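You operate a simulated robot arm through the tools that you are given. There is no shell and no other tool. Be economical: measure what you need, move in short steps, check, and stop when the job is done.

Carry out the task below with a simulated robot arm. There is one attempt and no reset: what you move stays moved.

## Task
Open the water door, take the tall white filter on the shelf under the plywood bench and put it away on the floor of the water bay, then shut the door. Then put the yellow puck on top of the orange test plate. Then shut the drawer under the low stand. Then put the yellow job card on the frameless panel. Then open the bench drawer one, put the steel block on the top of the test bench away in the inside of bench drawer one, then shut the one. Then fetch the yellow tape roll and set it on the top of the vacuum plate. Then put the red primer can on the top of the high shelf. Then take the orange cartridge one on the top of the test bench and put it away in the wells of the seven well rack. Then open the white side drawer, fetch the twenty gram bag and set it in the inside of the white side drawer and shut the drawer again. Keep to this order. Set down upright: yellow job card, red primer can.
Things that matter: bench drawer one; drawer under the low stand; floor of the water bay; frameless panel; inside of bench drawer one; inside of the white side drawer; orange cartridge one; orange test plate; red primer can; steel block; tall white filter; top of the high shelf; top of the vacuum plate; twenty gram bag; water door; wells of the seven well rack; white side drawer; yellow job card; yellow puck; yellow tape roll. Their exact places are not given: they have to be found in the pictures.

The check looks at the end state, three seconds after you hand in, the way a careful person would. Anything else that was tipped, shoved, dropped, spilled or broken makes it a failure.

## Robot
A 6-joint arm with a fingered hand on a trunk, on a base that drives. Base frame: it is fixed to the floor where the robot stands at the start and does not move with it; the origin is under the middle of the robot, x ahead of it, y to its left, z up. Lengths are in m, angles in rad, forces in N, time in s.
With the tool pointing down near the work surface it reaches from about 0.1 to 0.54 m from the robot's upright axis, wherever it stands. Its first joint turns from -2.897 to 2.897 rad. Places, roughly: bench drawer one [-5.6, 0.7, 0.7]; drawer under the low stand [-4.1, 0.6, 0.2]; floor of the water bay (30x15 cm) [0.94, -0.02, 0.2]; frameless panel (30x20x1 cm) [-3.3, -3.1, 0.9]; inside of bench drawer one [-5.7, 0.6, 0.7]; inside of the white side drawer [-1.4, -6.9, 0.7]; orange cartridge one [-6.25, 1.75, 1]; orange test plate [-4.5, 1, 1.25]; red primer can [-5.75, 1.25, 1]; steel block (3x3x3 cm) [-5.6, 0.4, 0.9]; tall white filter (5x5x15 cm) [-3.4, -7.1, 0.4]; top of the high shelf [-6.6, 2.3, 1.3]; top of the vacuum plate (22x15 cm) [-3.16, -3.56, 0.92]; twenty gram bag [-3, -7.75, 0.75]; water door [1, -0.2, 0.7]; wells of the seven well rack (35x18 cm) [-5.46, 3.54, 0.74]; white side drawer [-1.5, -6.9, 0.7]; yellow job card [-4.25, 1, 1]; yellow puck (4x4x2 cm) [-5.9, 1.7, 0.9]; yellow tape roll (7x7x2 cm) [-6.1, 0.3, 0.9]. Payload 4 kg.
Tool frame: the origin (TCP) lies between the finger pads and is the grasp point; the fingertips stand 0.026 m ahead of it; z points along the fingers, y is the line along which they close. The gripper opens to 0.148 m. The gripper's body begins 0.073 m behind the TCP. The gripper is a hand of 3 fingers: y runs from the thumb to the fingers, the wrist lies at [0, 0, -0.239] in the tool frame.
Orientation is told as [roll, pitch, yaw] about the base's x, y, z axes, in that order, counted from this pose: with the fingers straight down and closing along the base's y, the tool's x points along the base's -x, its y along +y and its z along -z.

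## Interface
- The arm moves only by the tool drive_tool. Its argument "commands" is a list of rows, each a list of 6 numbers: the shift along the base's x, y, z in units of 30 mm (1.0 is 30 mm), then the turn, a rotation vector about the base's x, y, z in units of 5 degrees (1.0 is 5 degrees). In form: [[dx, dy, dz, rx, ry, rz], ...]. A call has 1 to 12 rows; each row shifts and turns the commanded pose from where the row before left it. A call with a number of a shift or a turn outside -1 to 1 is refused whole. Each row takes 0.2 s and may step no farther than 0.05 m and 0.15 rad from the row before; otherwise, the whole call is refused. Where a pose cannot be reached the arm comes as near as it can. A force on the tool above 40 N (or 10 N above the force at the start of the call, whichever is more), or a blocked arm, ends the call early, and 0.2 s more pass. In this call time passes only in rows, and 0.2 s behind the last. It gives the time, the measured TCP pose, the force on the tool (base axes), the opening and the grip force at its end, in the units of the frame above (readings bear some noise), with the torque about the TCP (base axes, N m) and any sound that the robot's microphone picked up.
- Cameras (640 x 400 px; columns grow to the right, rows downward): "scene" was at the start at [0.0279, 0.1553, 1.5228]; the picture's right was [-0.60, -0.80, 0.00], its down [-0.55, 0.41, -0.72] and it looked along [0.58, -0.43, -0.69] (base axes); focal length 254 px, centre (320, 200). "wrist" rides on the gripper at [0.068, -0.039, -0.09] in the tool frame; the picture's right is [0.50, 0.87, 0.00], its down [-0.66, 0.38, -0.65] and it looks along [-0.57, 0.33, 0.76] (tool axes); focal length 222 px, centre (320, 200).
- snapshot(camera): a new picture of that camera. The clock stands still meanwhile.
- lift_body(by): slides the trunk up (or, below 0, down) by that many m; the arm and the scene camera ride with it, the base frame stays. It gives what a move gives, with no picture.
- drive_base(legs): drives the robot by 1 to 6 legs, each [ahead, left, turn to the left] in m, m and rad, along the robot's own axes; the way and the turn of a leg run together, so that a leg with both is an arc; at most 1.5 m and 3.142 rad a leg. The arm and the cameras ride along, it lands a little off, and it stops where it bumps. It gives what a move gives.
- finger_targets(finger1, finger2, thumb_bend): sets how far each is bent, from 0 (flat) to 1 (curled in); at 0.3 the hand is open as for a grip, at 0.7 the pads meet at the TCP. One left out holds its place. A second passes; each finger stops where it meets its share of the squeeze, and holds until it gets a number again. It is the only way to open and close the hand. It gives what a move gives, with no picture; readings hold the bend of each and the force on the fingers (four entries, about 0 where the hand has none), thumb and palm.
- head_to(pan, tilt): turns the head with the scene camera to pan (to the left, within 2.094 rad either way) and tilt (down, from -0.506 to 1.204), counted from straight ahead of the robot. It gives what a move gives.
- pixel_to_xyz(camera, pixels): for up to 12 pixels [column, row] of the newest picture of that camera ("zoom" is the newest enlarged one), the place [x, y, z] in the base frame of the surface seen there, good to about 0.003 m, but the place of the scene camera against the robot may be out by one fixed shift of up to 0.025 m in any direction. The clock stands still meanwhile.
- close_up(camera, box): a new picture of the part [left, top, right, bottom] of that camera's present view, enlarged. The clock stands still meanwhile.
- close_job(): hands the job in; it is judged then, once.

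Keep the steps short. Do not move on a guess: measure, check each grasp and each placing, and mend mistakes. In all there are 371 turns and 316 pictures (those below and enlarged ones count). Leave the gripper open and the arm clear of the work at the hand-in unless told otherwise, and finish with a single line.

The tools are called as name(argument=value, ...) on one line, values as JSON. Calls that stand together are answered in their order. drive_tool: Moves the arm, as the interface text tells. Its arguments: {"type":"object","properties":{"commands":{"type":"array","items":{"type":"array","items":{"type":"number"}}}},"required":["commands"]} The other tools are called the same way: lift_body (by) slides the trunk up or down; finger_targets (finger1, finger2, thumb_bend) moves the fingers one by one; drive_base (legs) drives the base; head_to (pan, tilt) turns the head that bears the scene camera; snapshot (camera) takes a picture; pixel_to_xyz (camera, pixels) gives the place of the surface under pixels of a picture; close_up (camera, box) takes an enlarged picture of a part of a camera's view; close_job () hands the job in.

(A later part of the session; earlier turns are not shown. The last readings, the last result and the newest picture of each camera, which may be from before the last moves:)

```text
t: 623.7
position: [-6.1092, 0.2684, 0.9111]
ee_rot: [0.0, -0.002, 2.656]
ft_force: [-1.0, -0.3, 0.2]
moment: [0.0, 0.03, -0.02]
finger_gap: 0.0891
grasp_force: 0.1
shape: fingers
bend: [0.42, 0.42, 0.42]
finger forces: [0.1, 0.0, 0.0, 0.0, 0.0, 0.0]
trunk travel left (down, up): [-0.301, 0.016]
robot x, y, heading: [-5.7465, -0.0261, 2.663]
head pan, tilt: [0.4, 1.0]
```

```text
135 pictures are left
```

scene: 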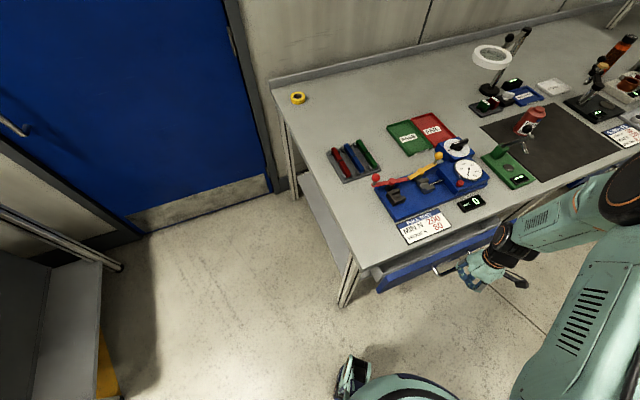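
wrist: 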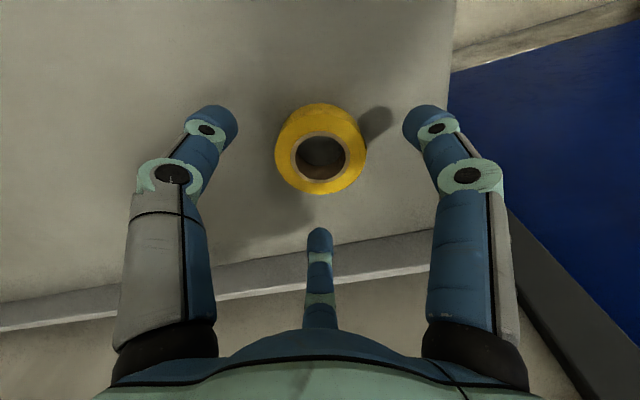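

Well centred. I'll go down 1.8 cm and close.

drive_tool(commands=[[0, 0, -0.3, 0, 0, 0], [0, 0, -0.3, 0, 0, 0]])

finger_targets(finger1=0.5, finger2=0.5, thumb_bend=0.5)

finger_targets(finger1=0.66, finger2=0.66, thumb_bend=0.66)

drive_tool(commands=[[0, 0, 0.5, 0, 0, 0], [0, 0, 1, 0, 0, 0], [0, 0, 1, 0, 0, 0]])

snapshot(camera="wrist")

```text
t: 624.3
position: [-6.1109, 0.2672, 0.8902]
ee_rot: [0.0, 0.002, 2.656]
ft_force: [0.1, 0.2, -0.1]
moment: [-0.02, -0.01, 0.0]
finger_gap: 0.0891
grasp_force: 0.1
shape: fingers
bend: [0.42, 0.42, 0.42]
finger forces: [0.0, 0.0, 0.2, 0.0, 0.1, 0.1]
trunk travel left (down, up): [-0.301, 0.016]
robot x, y, heading: [-5.748, -0.0288, 2.661]
head pan, tilt: [0.4, 1.0]
```

```text
t: 625.3
position: [-6.1088, 0.2667, 0.8909]
ee_rot: [0.0, -0.001, 2.655]
ft_force: [-0.5, 0.2, -0.6]
moment: [-0.02, 0.0, -0.02]
finger_gap: 0.0625
grasp_force: 0.1
shape: fingers
bend: [0.5, 0.5, 0.5]
finger forces: [0.1, 0.0, 0.0, 0.0, 0.0, 0.0]
trunk travel left (down, up): [-0.301, 0.016]
robot x, y, heading: [-5.7428, -0.0283, 2.66]
head pan, tilt: [0.4, 1.0]
```

```text
t: 626.3
position: [-6.109, 0.267, 0.8921]
ee_rot: [-0.001, 0.0, 2.656]
ft_force: [-0.2, -0.2, 1.0]
moment: [0.03, -0.02, -0.01]
finger_gap: 0.0455
grasp_force: 15.9
shape: fingers
bend: [0.54, 0.54, 0.58]
finger forces: [9.8, 9.6, 0.0, 0.0, 11.9, 0.1]
trunk travel left (down, up): [-0.301, 0.016]
robot x, y, heading: [-5.7422, -0.0272, 2.662]
head pan, tilt: [0.4, 1.0]
```

```text
t: 627.1
position: [-6.1093, 0.2643, 0.9653]
ee_rot: [0.002, 0.0, 2.656]
ft_force: [-0.4, 0.0, -0.1]
moment: [-0.03, -0.01, -0.02]
finger_gap: 0.046
grasp_force: 15.2
shape: fingers
bend: [0.54, 0.54, 0.58]
finger forces: [9.8, 9.6, 0.1, 0.0, 11.7, 0.0]
trunk travel left (down, up): [-0.301, 0.016]
robot x, y, heading: [-5.7434, -0.0265, 2.664]
head pan, tilt: [0.4, 1.0]
```

```text
134 pictures are left
```

wrist: 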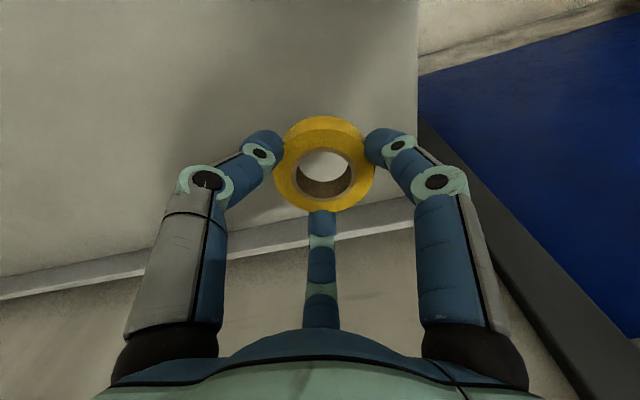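

The tape roll is held. I'll raise it and drive to the bonding bench by the known way.

drive_tool(commands=[[0.3, -0.3, 1, 0, 0, 0], [0.3, -0.3, 1, 0, 0, 0], [0.3, -0.3, 1, 0, 0, 0], [0.3, -0.3, 0.8, 0, 0, 0]])

drive_base(legs=[[-0.551, -0.228, 0], [-0.944, -0.245, 0], [-0.991, 0.385, 0], [-1.19, 0.507, 0], [0, 0, 0.645], [0, 1.37, 0]])

head_to(pan=0.3, tilt=0.85)

snapshot(camera="scene")

snapshot(camera="wrist")

```text
t: 628.1
position: [-6.0714, 0.2293, 1.0804]
ee_rot: [0.0, -0.002, 2.657]
ft_force: [0.8, -0.5, -0.1]
moment: [-0.03, -0.01, 0.03]
finger_gap: 0.0457
grasp_force: 15.7
shape: fingers
bend: [0.54, 0.54, 0.58]
finger forces: [9.8, 9.7, 0.0, 0.0, 11.7, 0.1]
trunk travel left (down, up): [-0.301, 0.016]
robot x, y, heading: [-5.7449, -0.0274, 2.667]
head pan, tilt: [0.4, 1.0]
```

```text
t: 660.6
position: [-2.9001, -3.4634, 1.0795]
ee_rot: [0.0, 0.0, -2.978]
ft_force: [0.0, 1.0, -0.1]
moment: [-0.04, -0.02, -0.02]
finger_gap: 0.0457
grasp_force: 14.8
shape: fingers
bend: [0.54, 0.54, 0.58]
finger forces: [9.6, 9.6, 0.0, 0.0, 11.6, 0.0]
trunk travel left (down, up): [-0.301, 0.016]
robot x, y, heading: [-2.4863, -3.4686, -2.97]
head pan, tilt: [0.4, 1.0]
```

```text
t: 661.3
position: [-2.902, -3.4648, 1.079]
ee_rot: [-0.001, -0.001, -2.975]
ft_force: [-0.4, 0.7, 0.0]
moment: [0.0, 0.01, -0.02]
finger_gap: 0.0457
grasp_force: 16.0
shape: fingers
bend: [0.54, 0.54, 0.58]
finger forces: [9.6, 9.6, 0.0, 0.1, 11.6, 0.0]
trunk travel left (down, up): [-0.301, 0.016]
robot x, y, heading: [-2.4866, -3.4732, -2.967]
head pan, tilt: [0.3, 0.85]
```

```text
133 pictures are left
```

scene: 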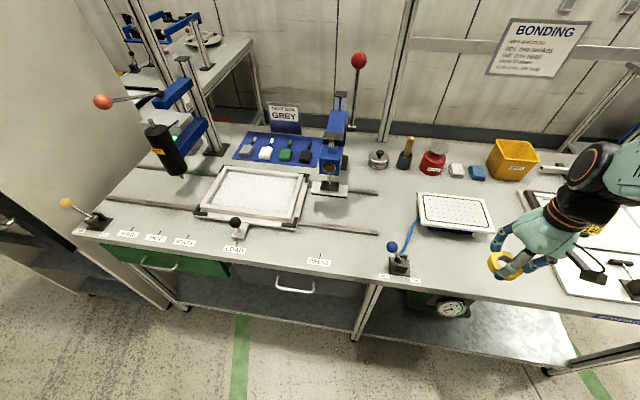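

```text
132 pictures are left
```

wrist: 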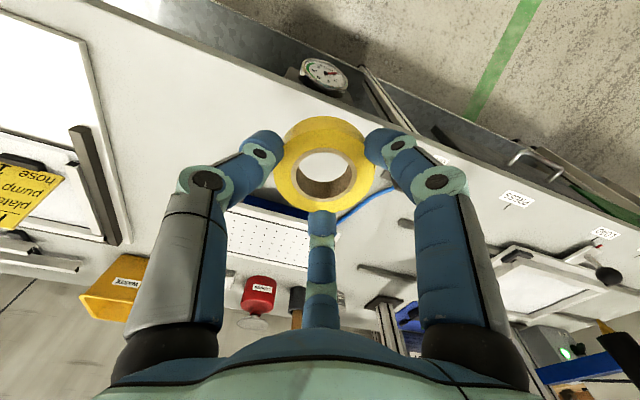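

pixel_to_xyz(camera="wrist", pixels=[[245, 225], [232, 262], [300, 262], [260, 245], [290, 225], [295, 245], [265, 205]])

pixel_to_xyz(camera="scene", pixels=[[455, 212], [421, 196], [486, 200], [493, 228], [419, 222]])

```text
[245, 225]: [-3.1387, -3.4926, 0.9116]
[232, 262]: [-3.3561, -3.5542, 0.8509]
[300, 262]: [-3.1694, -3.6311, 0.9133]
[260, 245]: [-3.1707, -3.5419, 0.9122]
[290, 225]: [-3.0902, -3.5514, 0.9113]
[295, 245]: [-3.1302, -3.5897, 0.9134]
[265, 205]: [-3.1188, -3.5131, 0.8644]
```

```text
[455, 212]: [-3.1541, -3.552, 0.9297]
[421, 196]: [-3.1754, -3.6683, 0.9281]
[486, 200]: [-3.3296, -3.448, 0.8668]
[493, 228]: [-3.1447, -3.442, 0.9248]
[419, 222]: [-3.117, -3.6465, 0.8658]
```

The plate's surface is at z 0.912 and its centre near (-3.145, -3.545). I'll drive ahead 22 cm, shift and lower partway.

drive_base(legs=[[0.22, 0, 0]])

drive_tool(commands=[[-0.45, -0.7, 0, 0, 0, 0], [-0.45, -0.7, 0, 0, 0, 0], [0, 0, -0.9, 0, 0, 0], [0, 0, -0.9, 0, 0, 0], [0, 0, -0.9, 0, 0, 0]])

snapshot(camera="wrist")

```text
t: 663.0
position: [-3.1155, -3.4705, 1.0802]
ee_rot: [0.002, -0.001, -2.996]
ft_force: [-0.5, 0.3, 0.0]
moment: [-0.03, -0.03, -0.01]
finger_gap: 0.0455
grasp_force: 15.1
shape: fingers
bend: [0.54, 0.54, 0.58]
finger forces: [9.7, 9.6, 0.0, 0.1, 11.7, 0.0]
trunk travel left (down, up): [-0.301, 0.016]
robot x, y, heading: [-2.6941, -3.4875, -2.989]
head pan, tilt: [0.3, 0.85]
stopped in leg 1: the robot was blocked; the commanded pose is now the measured one
```

```text
t: 664.2
position: [-3.1379, -3.5172, 0.9995]
ee_rot: [0.002, -0.002, -2.995]
ft_force: [-0.8, 0.2, 0.2]
moment: [-0.01, -0.03, 0.0]
finger_gap: 0.0458
grasp_force: 15.6
shape: fingers
bend: [0.54, 0.54, 0.58]
finger forces: [9.6, 9.6, 0.0, 0.0, 11.4, 0.0]
trunk travel left (down, up): [-0.301, 0.016]
robot x, y, heading: [-2.6975, -3.4878, -2.992]
head pan, tilt: [0.3, 0.85]
```

```text
131 pictures are left
```

wrist: 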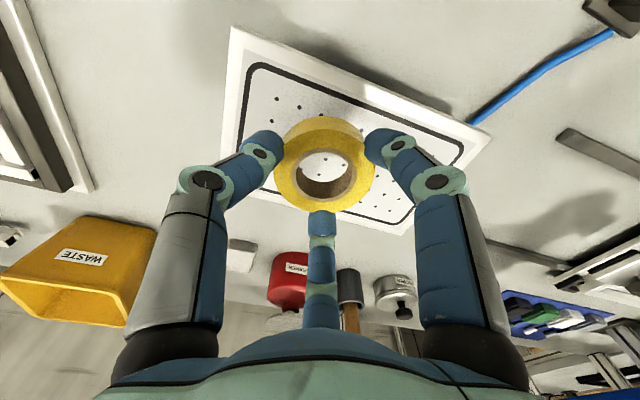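

pixel_to_xyz(camera="wrist", pixels=[[240, 38], [480, 140], [403, 228], [230, 140], [325, 165]])

```text
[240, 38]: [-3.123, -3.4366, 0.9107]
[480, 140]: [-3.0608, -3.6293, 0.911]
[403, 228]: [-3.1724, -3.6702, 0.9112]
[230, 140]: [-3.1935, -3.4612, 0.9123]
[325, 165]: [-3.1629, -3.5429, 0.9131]
```

The plate's centre is (-3.148, -3.553). I'll shift 3.7 cm and lower.

drive_tool(commands=[[-0.17, -0.6, 0, 0, 0, 0], [-0.17, -0.6, 0, 0, 0, 0], [0, 0, -0.6, 0, 0, 0], [0, 0, -0.6, 0, 0, 0]])

drive_tool(commands=[[0, 0, -0.12, 0, 0, 0], [0, 0, -0.12, 0, 0, 0]])

drive_tool(commands=[[0, 0, -0.1, 0, 0, 0]])

```text
t: 665.2
position: [-3.1508, -3.5494, 0.9611]
ee_rot: [0.001, -0.002, -2.996]
ft_force: [0.0, -0.9, 0.8]
moment: [0.01, 0.03, -0.05]
finger_gap: 0.0458
grasp_force: 15.0
shape: fingers
bend: [0.54, 0.54, 0.58]
finger forces: [9.7, 9.7, 0.0, 0.1, 11.5, 0.1]
trunk travel left (down, up): [-0.301, 0.016]
robot x, y, heading: [-2.6972, -3.4857, -2.987]
head pan, tilt: [0.3, 0.85]
```

```text
t: 665.8
position: [-3.1507, -3.5498, 0.9538]
ee_rot: [0.0, -0.001, -2.996]
ft_force: [0.0, 0.2, 0.3]
moment: [-0.04, -0.03, 0.01]
finger_gap: 0.0456
grasp_force: 15.5
shape: fingers
bend: [0.54, 0.54, 0.58]
finger forces: [9.7, 9.8, 0.0, 0.0, 11.5, 0.0]
trunk travel left (down, up): [-0.301, 0.016]
robot x, y, heading: [-2.6982, -3.4851, -2.994]
head pan, tilt: [0.3, 0.85]
```

```text
t: 666.2
position: [-3.1513, -3.5507, 0.953]
ee_rot: [-0.001, -0.003, -2.997]
ft_force: [1.2, 1.0, 9.3]
moment: [0.05, -0.08, 0.0]
finger_gap: 0.0455
grasp_force: 16.4
shape: fingers
bend: [0.54, 0.54, 0.59]
finger forces: [10.3, 9.4, 0.1, 0.1, 12.8, 0.0]
trunk travel left (down, up): [-0.301, 0.016]
robot x, y, heading: [-2.6995, -3.4896, -2.991]
head pan, tilt: [0.3, 0.85]
```

Contact at 9 N. I'll release and rise.

finger_targets(finger1=0.45, finger2=0.45, thumb_bend=0.45)

drive_tool(commands=[[0, 0, 0.4, 0, 0, 0], [0, 0, 1, 0, 0, 0], [0, 0, 1, 0, 0, 0], [0, 0, 1, 0, 0, 0], [0, 0, 1, 0, 0, 0]])

snapshot(camera="wrist")

snapshot(camera="scene")

```text
t: 667.2
position: [-3.1505, -3.5498, 0.9516]
ee_rot: [0.0, -0.001, -2.998]
ft_force: [0.2, -0.7, -0.5]
moment: [-0.05, -0.01, -0.02]
finger_gap: 0.0781
grasp_force: 0.0
shape: fingers
bend: [0.45, 0.45, 0.45]
finger forces: [0.0, 0.0, 0.1, 0.0, 0.0, 0.0]
trunk travel left (down, up): [-0.301, 0.016]
robot x, y, heading: [-2.6982, -3.4868, -2.992]
head pan, tilt: [0.3, 0.85]
```

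```text
t: 668.4
position: [-3.1508, -3.5483, 1.0837]
ee_rot: [0.001, 0.0, -2.996]
ft_force: [-0.5, 0.2, -0.6]
moment: [0.03, 0.02, -0.01]
finger_gap: 0.0785
grasp_force: 0.0
shape: fingers
bend: [0.45, 0.45, 0.45]
finger forces: [0.0, 0.1, 0.0, 0.1, 0.0, 0.0]
trunk travel left (down, up): [-0.301, 0.016]
robot x, y, heading: [-2.6961, -3.485, -2.993]
head pan, tilt: [0.3, 0.85]
```

```text
130 pictures are left
```

wrist: 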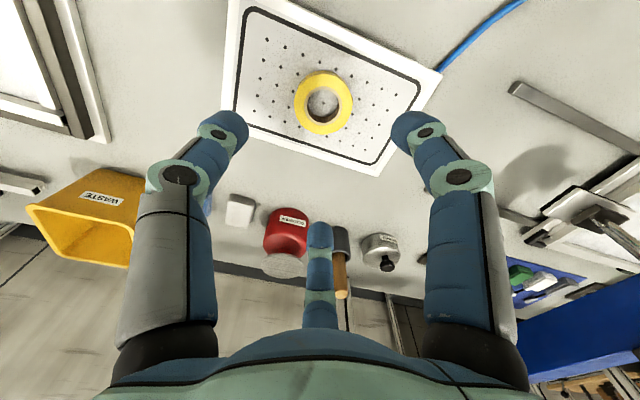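

```text
129 pictures are left
```

scene: 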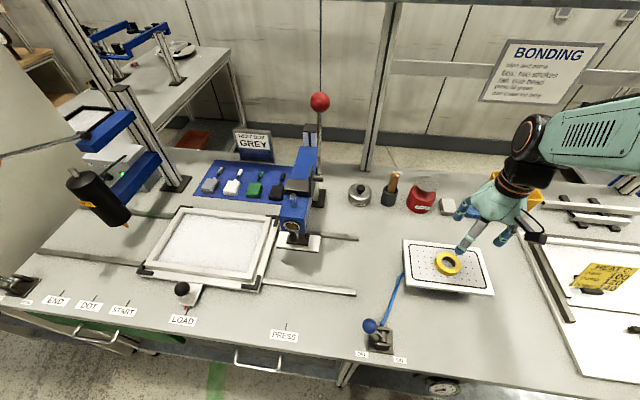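

The tape roll lies on the vacuum plate. Next is the red primer can, so I'll draw the hand in, close it a bit and drive back to the test bench corridor.

drive_tool(commands=[[0.9, 0.15, 0.5, 0, 0, 0], [0.9, 0.15, 0.5, 0, 0, 0], [0.9, 0.15, 0.5, 0, 0, 0]])

drive_base(legs=[[-0.3, -1.356, 0], [0.735, -1.172, 0], [0.574, -0.895, 0], [0.618, -0.598, 0], [0.017, -0.356, 0]])

head_to(pan=-0.5, tilt=0.7)

snapshot(camera="scene")

```text
t: 669.2
position: [-3.0682, -3.5366, 1.1277]
ee_rot: [-0.001, -0.001, -2.997]
ft_force: [-1.0, 0.3, 0.1]
moment: [-0.03, 0.0, 0.01]
finger_gap: 0.0782
grasp_force: 0.0
shape: fingers
bend: [0.45, 0.45, 0.45]
finger forces: [0.0, 0.0, 0.1, 0.0, 0.0, 0.0]
trunk travel left (down, up): [-0.301, 0.016]
robot x, y, heading: [-2.6971, -3.4842, -2.991]
head pan, tilt: [0.3, 0.85]
```

```text
t: 708.2
position: [-5.2527, 0.6904, 1.1282]
ee_rot: [0.002, 0.0, -3.028]
ft_force: [1.1, 0.0, 0.4]
moment: [0.0, 0.04, 0.01]
finger_gap: 0.0783
grasp_force: 0.1
shape: fingers
bend: [0.45, 0.45, 0.45]
finger forces: [0.0, 0.1, 0.1, 0.1, 0.0, 0.0]
trunk travel left (down, up): [-0.301, 0.016]
robot x, y, heading: [-4.8782, 0.7313, -3.022]
head pan, tilt: [0.3, 0.85]
```

```text
t: 709.3
position: [-5.2534, 0.6904, 1.1278]
ee_rot: [-0.001, 0.001, -3.029]
ft_force: [-0.1, 0.3, 0.3]
moment: [0.0, -0.02, -0.01]
finger_gap: 0.0782
grasp_force: 0.1
shape: fingers
bend: [0.45, 0.45, 0.45]
finger forces: [0.0, 0.0, 0.1, 0.1, 0.0, 0.0]
trunk travel left (down, up): [-0.301, 0.016]
robot x, y, heading: [-4.8779, 0.7273, -3.023]
head pan, tilt: [-0.499, 0.7]
```

```text
128 pictures are left
```

scene: 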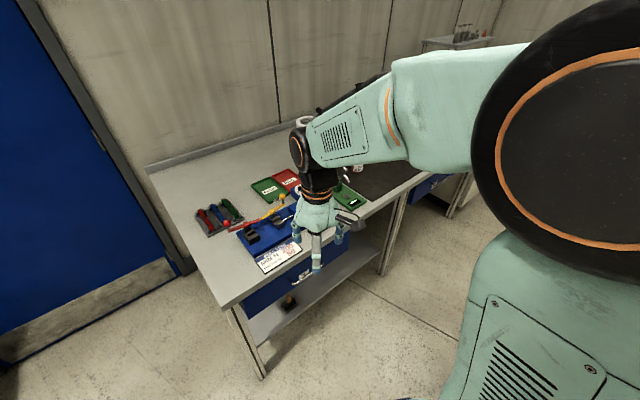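

I'll move up to in front of the can and square to the bench.

drive_base(legs=[[0.12, -0.658, 0], [0.13, 0, 0.197]])

head_to(pan=0.15, tilt=0.8)

snapshot(camera="scene")

snapshot(camera="wrist")

```text
t: 716.3
position: [-5.5597, 1.2185, 1.1262]
ee_rot: [0.0, 0.001, -2.836]
ft_force: [0.3, -0.2, 0.3]
moment: [0.0, -0.01, 0.02]
finger_gap: 0.0783
grasp_force: 0.1
shape: fingers
bend: [0.45, 0.45, 0.45]
finger forces: [0.1, 0.1, 0.0, 0.1, 0.1, 0.0]
trunk travel left (down, up): [-0.301, 0.016]
robot x, y, heading: [-5.2014, 1.3303, -2.83]
head pan, tilt: [-0.499, 0.7]
```

```text
t: 717.4
position: [-5.5599, 1.2184, 1.1277]
ee_rot: [0.0, 0.001, -2.836]
ft_force: [-0.1, -0.5, -0.3]
moment: [0.0, 0.03, -0.02]
finger_gap: 0.078
grasp_force: 0.1
shape: fingers
bend: [0.45, 0.45, 0.45]
finger forces: [0.1, 0.0, 0.1, 0.1, 0.1, 0.0]
trunk travel left (down, up): [-0.301, 0.016]
robot x, y, heading: [-5.198, 1.3288, -2.834]
head pan, tilt: [0.15, 0.799]
```

```text
127 pictures are left
```

scene: 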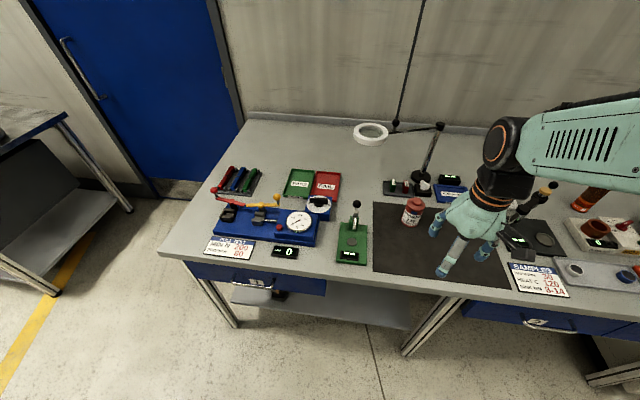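

```text
126 pictures are left
```

wrist: 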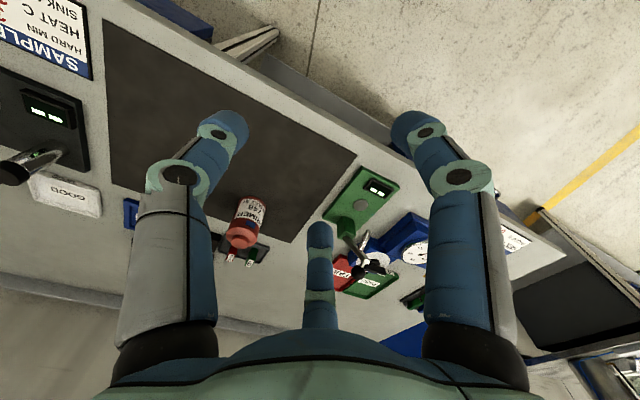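

The can is at (413, 210) in the scene and (245, 222) in the wrist view. I'll enlarge and measure.

close_up(camera="scene", box=[330, 160, 480, 280])

pixel_to_xyz(camera="wrist", pixels=[[250, 205], [262, 210], [242, 225], [240, 238], [238, 250], [232, 215], [258, 222], [195, 80], [262, 255], [347, 215], [358, 240]])

```text
3.33 times, centred on (405, 220) of scene
```

zoom: 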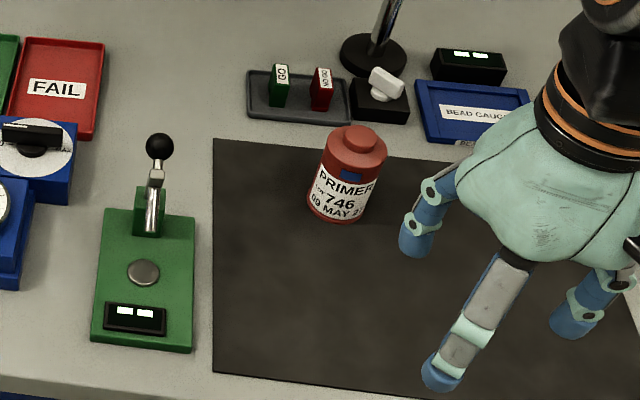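

```text
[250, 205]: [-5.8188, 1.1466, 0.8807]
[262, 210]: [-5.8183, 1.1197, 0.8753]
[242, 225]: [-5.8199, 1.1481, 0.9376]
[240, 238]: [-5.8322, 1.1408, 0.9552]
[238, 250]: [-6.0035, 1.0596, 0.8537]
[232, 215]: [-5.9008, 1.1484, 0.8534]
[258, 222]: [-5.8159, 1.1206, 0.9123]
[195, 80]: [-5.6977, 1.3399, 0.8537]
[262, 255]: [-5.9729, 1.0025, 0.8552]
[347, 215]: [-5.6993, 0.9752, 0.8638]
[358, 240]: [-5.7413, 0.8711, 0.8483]
```

The can's centre is about (-5.845, 1.135), with its cap at z 0.957. I'll tilt the hand to 25° below level, so it can grip the can's side and later reach the high shelf.

drive_tool(commands=[[-0.28, -0.09, 0, -0.3028, 0.953, 0], [-0.28, -0.09, 0, -0.3028, 0.953, 0], [-0.28, -0.09, 0, -0.3028, 0.953, 0], [-0.28, -0.09, 0, -0.3028, 0.953, 0], [-0.28, -0.09, 0, -0.3028, 0.953, 0], [-0.28, -0.09, 0, -0.3028, 0.953, 0], [-0.28, -0.09, 0, -0.3028, 0.953, 0]])

drive_tool(commands=[[-0.28, -0.09, 0, -0.3028, 0.953, 0], [-0.28, -0.09, 0, -0.3028, 0.953, 0], [-0.28, -0.09, 0, -0.3028, 0.953, 0], [-0.28, -0.09, 0, -0.3028, 0.953, 0], [-0.28, -0.09, 0, -0.3028, 0.953, 0], [-0.28, -0.09, 0, -0.3028, 0.953, 0]])

finger_targets(finger1=0.42, finger2=0.42, thumb_bend=0.42)

snapshot(camera="wrist")

```text
t: 719.0
position: [-5.6187, 1.1999, 1.1276]
ee_rot: [0.001, -0.614, -2.838]
ft_force: [-0.4, 0.7, -0.1]
moment: [-0.01, 0.03, 0.0]
finger_gap: 0.0784
grasp_force: 0.0
shape: fingers
bend: [0.45, 0.45, 0.45]
finger forces: [0.0, 0.1, 0.0, 0.0, 0.0, 0.0]
trunk travel left (down, up): [-0.301, 0.016]
robot x, y, heading: [-5.1992, 1.3296, -2.827]
head pan, tilt: [0.15, 0.799]
```

```text
t: 720.4
position: [-5.6677, 1.1833, 1.1285]
ee_rot: [0.005, -1.133, -2.837]
ft_force: [0.0, 0.3, -0.2]
moment: [0.0, 0.01, 0.03]
finger_gap: 0.0784
grasp_force: 0.0
shape: fingers
bend: [0.45, 0.45, 0.45]
finger forces: [0.1, 0.0, 0.0, 0.1, 0.0, 0.0]
trunk travel left (down, up): [-0.301, 0.016]
robot x, y, heading: [-5.2016, 1.3262, -2.828]
head pan, tilt: [0.15, 0.799]
```

```text
t: 721.4
position: [-5.6673, 1.1833, 1.1293]
ee_rot: [0.004, -1.135, -2.838]
ft_force: [-0.4, 0.4, 0.3]
moment: [-0.03, -0.02, 0.01]
finger_gap: 0.0881
grasp_force: 0.1
shape: fingers
bend: [0.42, 0.42, 0.42]
finger forces: [0.0, 0.0, 0.1, 0.0, 0.0, 0.0]
trunk travel left (down, up): [-0.301, 0.016]
robot x, y, heading: [-5.1993, 1.3281, -2.831]
head pan, tilt: [0.15, 0.799]
```

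```text
124 pictures are left
```

wrist: 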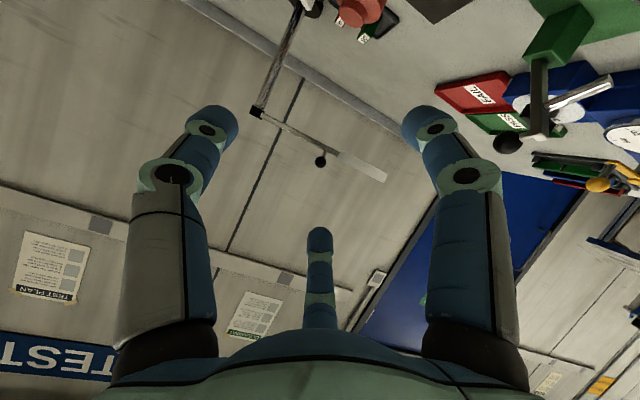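

Tilt reached smoothly. I'll lower to z 0.93 in front of the can.

drive_tool(commands=[[0, 0, -1, 0, 0, 0], [0, 0, -1, 0, 0, 0], [0, 0, -1, 0, 0, 0], [0, 0, -1, 0, 0, 0], [0, 0, -1, 0, 0, 0], [0, 0, -1, 0, 0, 0], [-0.1, 0.25, -0.6, 0, 0, 0]])

snapshot(camera="wrist")

```text
t: 723.0
position: [-5.6731, 1.1892, 0.9263]
ee_rot: [0.005, -1.135, -2.839]
ft_force: [0.2, 0.2, -0.9]
moment: [-0.01, 0.04, -0.02]
finger_gap: 0.0883
grasp_force: 0.1
shape: fingers
bend: [0.42, 0.42, 0.42]
finger forces: [0.0, 0.1, 0.0, 0.0, 0.0, 0.0]
trunk travel left (down, up): [-0.301, 0.016]
robot x, y, heading: [-5.1965, 1.328, -2.833]
head pan, tilt: [0.15, 0.799]
```

```text
123 pictures are left
```

wrist: 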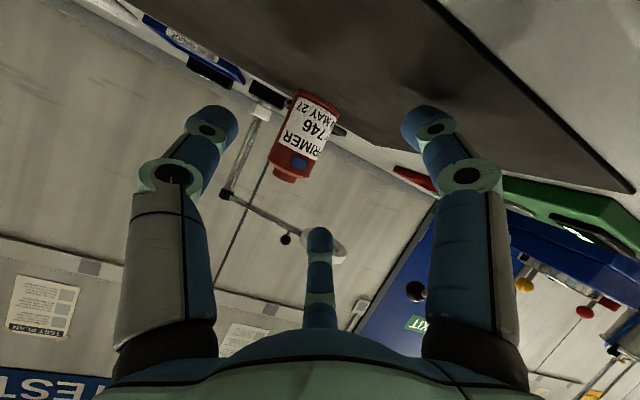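

pixel_to_xyz(camera="wrist", pixels=[[305, 128], [288, 128], [325, 130], [310, 100], [292, 160], [285, 178], [270, 155], [330, 150], [400, 130]])

```text
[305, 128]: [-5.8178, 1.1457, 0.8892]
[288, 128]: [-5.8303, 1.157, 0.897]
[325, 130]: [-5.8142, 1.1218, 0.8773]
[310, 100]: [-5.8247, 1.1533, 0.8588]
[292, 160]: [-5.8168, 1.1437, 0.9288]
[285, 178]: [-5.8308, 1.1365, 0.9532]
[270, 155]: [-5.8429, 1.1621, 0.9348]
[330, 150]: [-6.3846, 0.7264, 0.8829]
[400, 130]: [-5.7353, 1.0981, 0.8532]
```

Lined up within 1 mm, with 17.7 cm to go. I'll move in 15 cm and check.

drive_tool(commands=[[-0.937, -0.298, 0, 0, 0, 0], [-0.937, -0.298, 0, 0, 0, 0], [-0.937, -0.298, 0, 0, 0, 0], [-0.937, -0.298, 0, 0, 0, 0], [-0.937, -0.298, 0, 0, 0, 0]])

snapshot(camera="wrist")

```text
t: 724.2
position: [-5.8102, 1.1492, 0.9293]
ee_rot: [0.003, -1.133, -2.836]
ft_force: [0.4, -0.1, -0.1]
moment: [0.01, 0.02, 0.0]
finger_gap: 0.0882
grasp_force: 0.0
shape: fingers
bend: [0.42, 0.42, 0.42]
finger forces: [0.1, 0.1, 0.0, 0.0, 0.0, 0.1]
trunk travel left (down, up): [-0.301, 0.016]
robot x, y, heading: [-5.1991, 1.3259, -2.828]
head pan, tilt: [0.15, 0.799]
```

```text
122 pictures are left
```

wrist: 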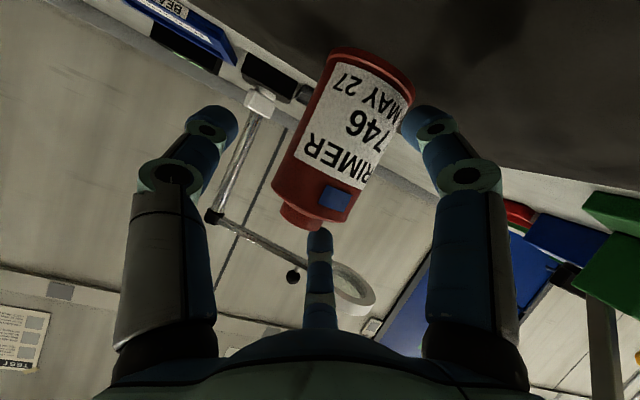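

Centred between the fingers. The last 3 cm, then close.

drive_tool(commands=[[-0.6, -0.22, -0.15, 0, 0, 0], [-0.45, -0.2, 0, 0, 0, 0]])

finger_targets(finger1=0.52, finger2=0.52, thumb_bend=0.52)

finger_targets(finger1=0.68, finger2=0.68, thumb_bend=0.68)

snapshot(camera="wrist")

```text
t: 724.8
position: [-5.8445, 1.1351, 0.9247]
ee_rot: [0.003, -1.133, -2.838]
ft_force: [2.2, -0.3, 0.0]
moment: [-0.02, -0.1, 0.07]
finger_gap: 0.0906
grasp_force: 1.4
shape: fingers
bend: [0.41, 0.42, 0.42]
finger forces: [1.7, 0.1, 0.1, 0.0, 0.0, 0.0]
trunk travel left (down, up): [-0.301, 0.016]
robot x, y, heading: [-5.1978, 1.3258, -2.828]
head pan, tilt: [0.15, 0.799]
```

```text
t: 725.8
position: [-5.8425, 1.1347, 0.9243]
ee_rot: [0.004, -1.133, -2.839]
ft_force: [0.2, 0.4, -0.9]
moment: [-0.02, -0.09, -0.03]
finger_gap: 0.0653
grasp_force: 2.7
shape: fingers
bend: [0.48, 0.51, 0.51]
finger forces: [2.6, 1.0, 0.0, 0.1, 2.0, 0.1]
trunk travel left (down, up): [-0.301, 0.016]
robot x, y, heading: [-5.1953, 1.3284, -2.836]
head pan, tilt: [0.15, 0.799]
```

```text
t: 726.8
position: [-5.8432, 1.136, 0.9273]
ee_rot: [0.005, -1.134, -2.84]
ft_force: [-1.1, 3.4, 4.6]
moment: [0.11, 0.03, -0.02]
finger_gap: 0.0622
grasp_force: 17.8
shape: fingers
bend: [0.48, 0.52, 0.55]
finger forces: [7.9, 10.5, 0.0, 0.1, 17.0, 0.0]
trunk travel left (down, up): [-0.301, 0.016]
robot x, y, heading: [-5.198, 1.331, -2.829]
head pan, tilt: [0.15, 0.799]
```

```text
121 pictures are left
```

wrist: 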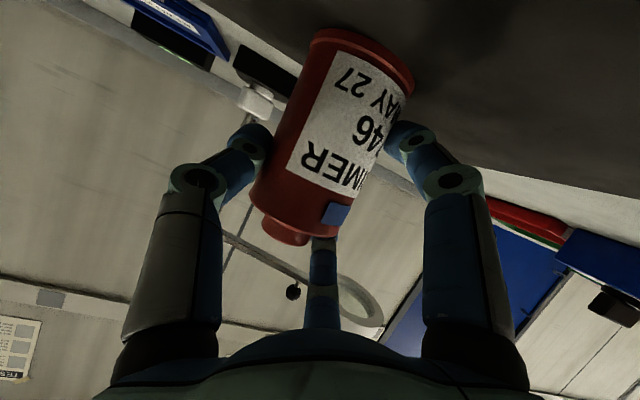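

Gripped at 17 N. I'll lift 5 cm and check the hold.

drive_tool(commands=[[0, 0, 0.3, 0, 0, 0], [0, 0, 0.5, 0, 0, 0], [0, 0, 1, 0, 0, 0]])

snapshot(camera="wrist")

pixel_to_xyz(camera="wrist", pixels=[[330, 130], [345, 90], [300, 160], [355, 45], [285, 195], [280, 225], [315, 50]])

```text
t: 727.6
position: [-5.8439, 1.136, 0.9795]
ee_rot: [0.004, -1.134, -2.84]
ft_force: [-0.2, -0.2, -2.8]
moment: [-0.01, -0.07, -0.02]
finger_gap: 0.0602
grasp_force: 15.7
shape: fingers
bend: [0.49, 0.52, 0.56]
finger forces: [7.2, 9.1, 0.1, 0.0, 14.9, 0.0]
trunk travel left (down, up): [-0.301, 0.016]
robot x, y, heading: [-5.1997, 1.3289, -2.831]
head pan, tilt: [0.15, 0.799]
```

```text
120 pictures are left
```

wrist: 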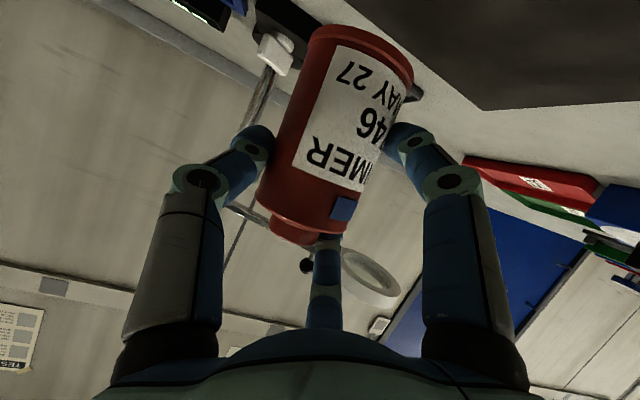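

```text
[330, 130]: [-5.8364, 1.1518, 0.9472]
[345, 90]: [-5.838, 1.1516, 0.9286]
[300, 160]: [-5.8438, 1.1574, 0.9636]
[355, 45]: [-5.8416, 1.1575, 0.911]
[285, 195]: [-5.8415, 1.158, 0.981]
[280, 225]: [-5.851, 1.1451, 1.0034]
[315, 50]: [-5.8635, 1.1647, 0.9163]
```

The can is upright in the grip. I'll draw it back and raise it well above everything on the bench.

drive_tool(commands=[[0.4, 0.13, 1, 0, 0, 0], [0.6, 0.2, 1, 0, 0, 0], [0.6, 0.2, 1, 0, 0, 0], [0.6, 0.2, 1, 0, 0, 0], [0.6, 0.2, 1, 0, 0, 0], [0.6, 0.2, 1, 0, 0, 0], [0.4, 0.13, 1, 0, 0, 0], [0.2, 0.07, 1, 0, 0, 0], [0, 0, 1, 0, 0, 0], [0, 0, 1, 0, 0, 0], [0, 0, 1, 0, 0, 0], [0, 0, 1, 0, 0, 0]])

drive_base(legs=[[-0.02, -0.6, 0], [0.05, -0.6, 0]])

head_to(pan=0.25, tilt=0.45)

snapshot(camera="scene")

snapshot(camera="wrist")

```text
t: 730.2
position: [-5.7216, 1.175, 1.3212]
ee_rot: [0.03, -1.137, -2.852]
ft_force: [0.2, -0.6, -2.8]
moment: [0.0, -0.01, -0.01]
finger_gap: 0.0599
grasp_force: 15.0
shape: fingers
bend: [0.49, 0.52, 0.56]
finger forces: [6.9, 9.0, 0.0, 0.0, 14.7, 0.0]
out of reach, approached as far as the arm can: row 12
trunk travel left (down, up): [-0.301, 0.016]
robot x, y, heading: [-5.1948, 1.3297, -2.828]
head pan, tilt: [0.15, 0.799]
```

```text
t: 741.3
position: [-6.1109, 2.3253, 1.3213]
ee_rot: [0.015, -1.136, -2.856]
ft_force: [-0.2, -0.1, -2.8]
moment: [0.01, -0.05, 0.03]
finger_gap: 0.0602
grasp_force: 15.1
shape: fingers
bend: [0.49, 0.52, 0.56]
finger forces: [6.9, 8.9, 0.0, 0.0, 14.6, 0.0]
trunk travel left (down, up): [-0.301, 0.016]
robot x, y, heading: [-5.5843, 2.4695, -2.846]
head pan, tilt: [0.15, 0.799]
```

```text
t: 742.1
position: [-6.1099, 2.3258, 1.3199]
ee_rot: [0.016, -1.135, -2.855]
ft_force: [0.1, 0.7, -3.3]
moment: [0.04, -0.04, 0.01]
finger_gap: 0.06
grasp_force: 15.2
shape: fingers
bend: [0.49, 0.52, 0.56]
finger forces: [7.0, 9.0, 0.1, 0.0, 14.7, 0.1]
trunk travel left (down, up): [-0.301, 0.016]
robot x, y, heading: [-5.5848, 2.4704, -2.85]
head pan, tilt: [0.25, 0.45]
```

```text
119 pictures are left
```

scene: 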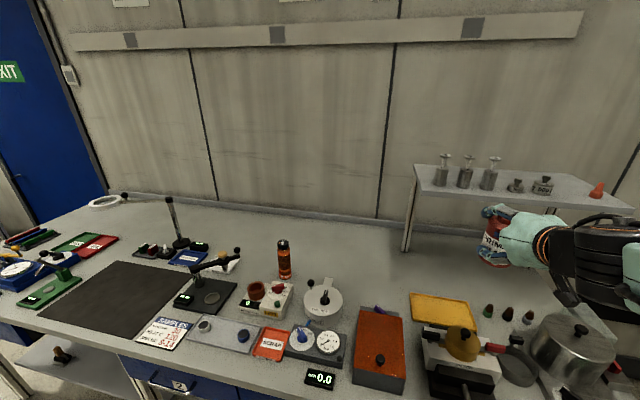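

```text
118 pictures are left
```

wrist: 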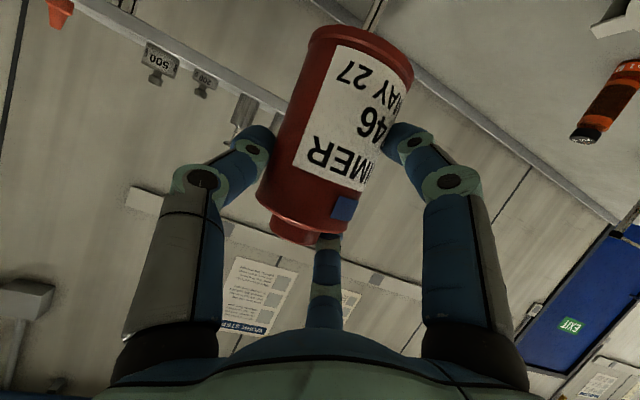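

The shelf holds three shakers, two weights and an orange cone. I'll enlarge and measure the free space.

close_up(camera="scene", box=[400, 140, 640, 270])

pixel_to_xyz(camera="scene", pixels=[[415, 166], [420, 188], [500, 197], [600, 208], [632, 212], [440, 185], [465, 188], [488, 190], [515, 190], [543, 192], [568, 195], [596, 195]])

```text
2.67 times, centred on (520, 205) of scene
```

zoom: 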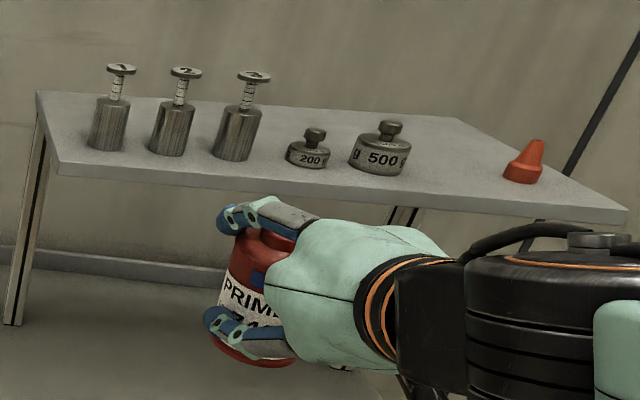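

```text
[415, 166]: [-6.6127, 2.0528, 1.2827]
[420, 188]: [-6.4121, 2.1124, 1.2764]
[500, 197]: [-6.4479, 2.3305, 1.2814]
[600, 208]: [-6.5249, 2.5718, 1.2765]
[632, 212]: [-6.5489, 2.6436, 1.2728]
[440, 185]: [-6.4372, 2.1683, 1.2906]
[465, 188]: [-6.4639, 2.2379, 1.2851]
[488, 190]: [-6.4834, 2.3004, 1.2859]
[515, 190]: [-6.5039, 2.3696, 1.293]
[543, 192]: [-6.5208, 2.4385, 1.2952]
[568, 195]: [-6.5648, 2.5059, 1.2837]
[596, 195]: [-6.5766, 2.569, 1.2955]
```

The front row is crowded, but the rear half of the shelf is free and reachable from its north end. I'll look at the floor there.

head_to(pan=-0.75, tilt=0.55)

snapshot(camera="scene")

```text
t: 743.4
position: [-6.1106, 2.3253, 1.3216]
ee_rot: [0.017, -1.134, -2.856]
ft_force: [-0.6, 0.0, -2.0]
moment: [0.01, -0.07, 0.02]
finger_gap: 0.06
grasp_force: 15.3
shape: fingers
bend: [0.49, 0.52, 0.56]
finger forces: [7.0, 9.0, 0.0, 0.0, 14.6, 0.0]
trunk travel left (down, up): [-0.301, 0.016]
robot x, y, heading: [-5.5831, 2.4728, -2.849]
head pan, tilt: [-0.75, 0.55]
```

```text
116 pictures are left
```

scene: 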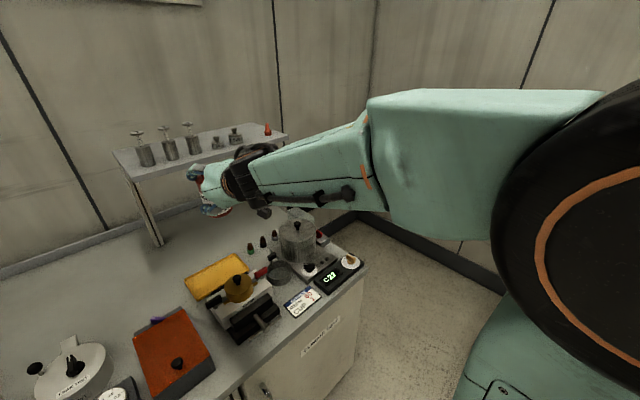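

pixel_to_xyz(camera="scene", pixels=[[362, 268], [400, 300], [380, 225], [440, 255], [480, 285], [285, 140], [250, 128], [330, 245], [355, 212]])

```text
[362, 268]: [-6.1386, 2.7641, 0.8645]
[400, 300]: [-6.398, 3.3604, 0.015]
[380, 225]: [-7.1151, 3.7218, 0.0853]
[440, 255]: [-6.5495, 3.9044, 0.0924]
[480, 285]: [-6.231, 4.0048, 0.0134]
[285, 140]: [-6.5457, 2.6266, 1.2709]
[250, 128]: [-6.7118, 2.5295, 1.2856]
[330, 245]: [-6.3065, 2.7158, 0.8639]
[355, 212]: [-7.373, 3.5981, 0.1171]
```

The floor north of the bench is free. First I'll test whether the hand can get a little higher with the arm reaching further out.

lift_body(by=0.016)

drive_tool(commands=[[-0.9, -0.28, 0.3, 0, 0, 0], [-0.9, -0.28, 0.5, 0, 0, 0], [-0.9, -0.28, 0.6, 0, 0, 0], [0, 0, 0.5, 0, 0, 0]])

```text
t: 744.0
position: [-6.1121, 2.3255, 1.3363]
ee_rot: [0.016, -1.133, -2.855]
ft_force: [0.6, -0.1, -3.9]
moment: [0.01, -0.1, -0.01]
finger_gap: 0.0599
grasp_force: 15.4
shape: fingers
bend: [0.49, 0.52, 0.56]
finger forces: [7.0, 9.0, 0.0, 0.0, 14.6, 0.0]
trunk travel left (down, up): [-0.317, 0.0]
robot x, y, heading: [-5.5845, 2.4709, -2.849]
head pan, tilt: [-0.75, 0.55]
```

```text
t: 745.0
position: [-6.1924, 2.3003, 1.393]
ee_rot: [0.025, -1.139, -2.856]
ft_force: [0.5, -0.5, -2.8]
moment: [-0.01, -0.06, -0.01]
finger_gap: 0.0596
grasp_force: 15.0
shape: fingers
bend: [0.49, 0.52, 0.56]
finger forces: [7.0, 9.0, 0.1, 0.0, 14.6, 0.1]
trunk travel left (down, up): [-0.317, 0.0]
robot x, y, heading: [-5.5859, 2.4709, -2.848]
head pan, tilt: [-0.75, 0.55]
```

It reaches z 1.39 at 0.63 m. I'll drive around the bench's right end and face the shelf's end from the north.

drive_base(legs=[[0.02, -0.506, 0], [0.148, -0.201, 0], [0, 0, 1.53], [-0.403, -0.361, 0], [-0.08, -0.3, 0]])

head_to(pan=0.2, tilt=0.5)

snapshot(camera="scene")

snapshot(camera="wrist")

```text
t: 761.7
position: [-6.5827, 2.8019, 1.3932]
ee_rot: [0.025, -1.137, -1.363]
ft_force: [-1.2, 0.5, -3.3]
moment: [0.08, -0.01, 0.03]
finger_gap: 0.0596
grasp_force: 14.9
shape: fingers
bend: [0.49, 0.52, 0.56]
finger forces: [6.9, 8.8, 0.0, 0.0, 14.6, 0.0]
trunk travel left (down, up): [-0.317, 0.0]
robot x, y, heading: [-6.7056, 3.4212, -1.359]
head pan, tilt: [-0.75, 0.55]
```

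```text
t: 762.9
position: [-6.5828, 2.8018, 1.3922]
ee_rot: [0.022, -1.138, -1.364]
ft_force: [0.3, -0.5, -2.1]
moment: [0.04, -0.01, -0.02]
finger_gap: 0.0593
grasp_force: 15.4
shape: fingers
bend: [0.49, 0.52, 0.56]
finger forces: [6.9, 8.8, 0.0, 0.1, 14.6, 0.1]
trunk travel left (down, up): [-0.317, 0.0]
robot x, y, heading: [-6.7036, 3.421, -1.354]
head pan, tilt: [0.201, 0.499]
```

```text
115 pictures are left
```

scene: 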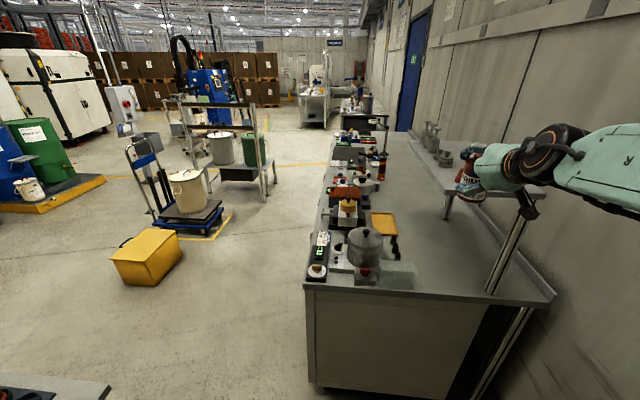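

```text
114 pictures are left
```

wrist: 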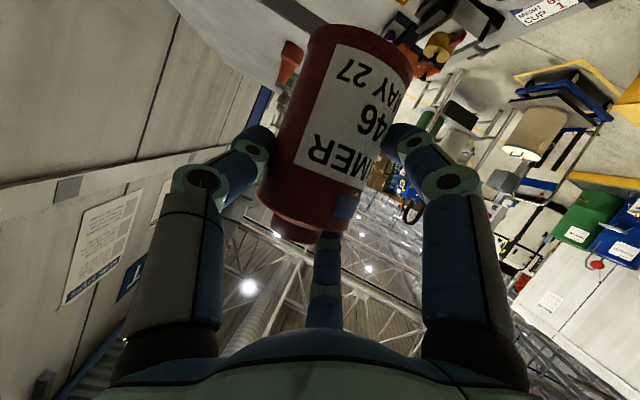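

The cone shows at (288, 60) in the wrist view. I'll measure the shelf surface, its edges and the cone from here.

pixel_to_xyz(camera="wrist", pixels=[[290, 50], [283, 75], [255, 30], [215, 15], [265, 60], [240, 60], [185, 8], [300, 15], [245, 75], [262, 88]])

close_up(camera="wrist", box=[150, 0, 350, 130])

```text
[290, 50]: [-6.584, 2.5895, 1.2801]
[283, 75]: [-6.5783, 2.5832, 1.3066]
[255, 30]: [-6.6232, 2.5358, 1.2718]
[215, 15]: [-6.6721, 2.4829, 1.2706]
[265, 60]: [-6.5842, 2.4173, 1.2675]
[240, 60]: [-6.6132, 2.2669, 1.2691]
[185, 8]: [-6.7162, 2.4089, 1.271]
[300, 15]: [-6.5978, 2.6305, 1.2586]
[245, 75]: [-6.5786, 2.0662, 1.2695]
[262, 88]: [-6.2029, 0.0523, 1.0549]
```

```text
3.08 times, centred on (250, 65) of wrist
```

zoom: 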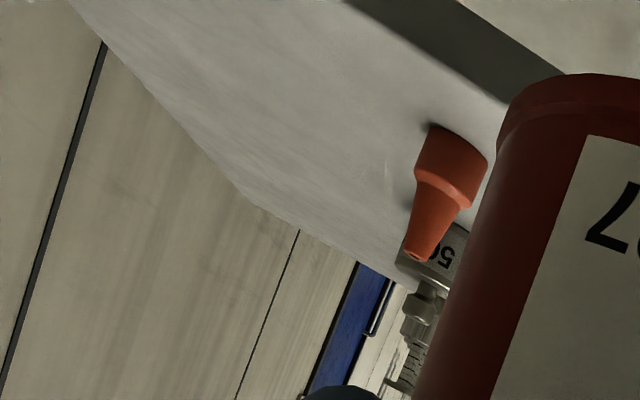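

The shelf is at z 1.2705, and the spot (-6.66, 2.49) keeps well clear of the cone, the weights and the rear edge. I'll line up with the base and come in.

drive_base(legs=[[0, -0.142, 0], [0.2, 0, 0]])

snapshot(camera="wrist")

snapshot(camera="scene")

```text
t: 766.1
position: [-6.6769, 2.5739, 1.3925]
ee_rot: [0.026, -1.139, -1.358]
ft_force: [0.7, -0.2, -3.4]
moment: [0.07, 0.01, 0.0]
finger_gap: 0.0596
grasp_force: 15.0
shape: fingers
bend: [0.49, 0.52, 0.56]
finger forces: [6.8, 8.9, 0.1, 0.0, 14.6, 0.0]
trunk travel left (down, up): [-0.317, 0.0]
robot x, y, heading: [-6.8031, 3.1915, -1.353]
head pan, tilt: [0.201, 0.499]
```

```text
112 pictures are left
```

wrist: 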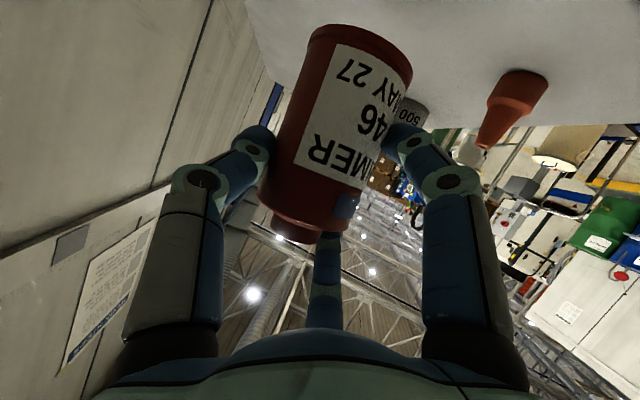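

```text
111 pictures are left
```

scene: 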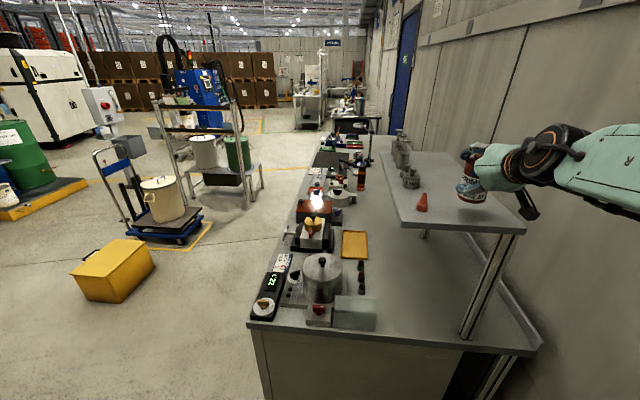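

The can is over the shelf's end, with the cone well to the side. 8 cm further in, then down.

drive_tool(commands=[[0.19, -0.93, 0, 0, 0, 0], [0.19, -0.93, 0, 0, 0, 0], [0.19, -0.93, 0, 0, 0, 0], [0, 0, -0.6, 0, 0, 0], [0, 0, -0.6, 0, 0, 0]])

drive_tool(commands=[[0, 0, -0.12, 0, 0, 0], [0, 0, -0.12, 0, 0, 0]])

snapshot(camera="wrist")

```text
t: 767.3
position: [-6.6653, 2.4931, 1.355]
ee_rot: [0.027, -1.137, -1.358]
ft_force: [0.3, 0.4, -3.7]
moment: [0.03, 0.01, 0.0]
finger_gap: 0.0595
grasp_force: 14.7
shape: fingers
bend: [0.49, 0.53, 0.56]
finger forces: [7.0, 8.9, 0.0, 0.0, 14.5, 0.0]
out of reach, approached as far as the arm can: row 3
trunk travel left (down, up): [-0.317, 0.0]
robot x, y, heading: [-6.8072, 3.1946, -1.358]
head pan, tilt: [0.201, 0.499]
```

```text
t: 767.9
position: [-6.666, 2.4922, 1.349]
ee_rot: [0.026, -1.139, -1.358]
ft_force: [0.5, -0.8, -1.5]
moment: [0.03, -0.01, 0.02]
finger_gap: 0.0595
grasp_force: 15.8
shape: fingers
bend: [0.49, 0.52, 0.56]
finger forces: [7.2, 9.4, 0.0, 0.0, 14.8, 0.0]
trunk travel left (down, up): [-0.317, 0.0]
robot x, y, heading: [-6.8026, 3.1907, -1.349]
head pan, tilt: [0.201, 0.499]
```

```text
110 pictures are left
```

wrist: 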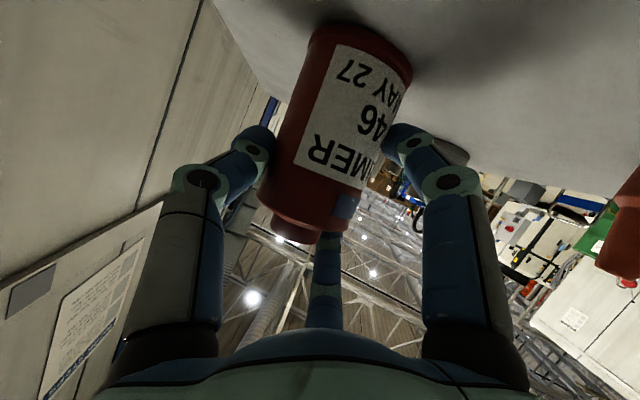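

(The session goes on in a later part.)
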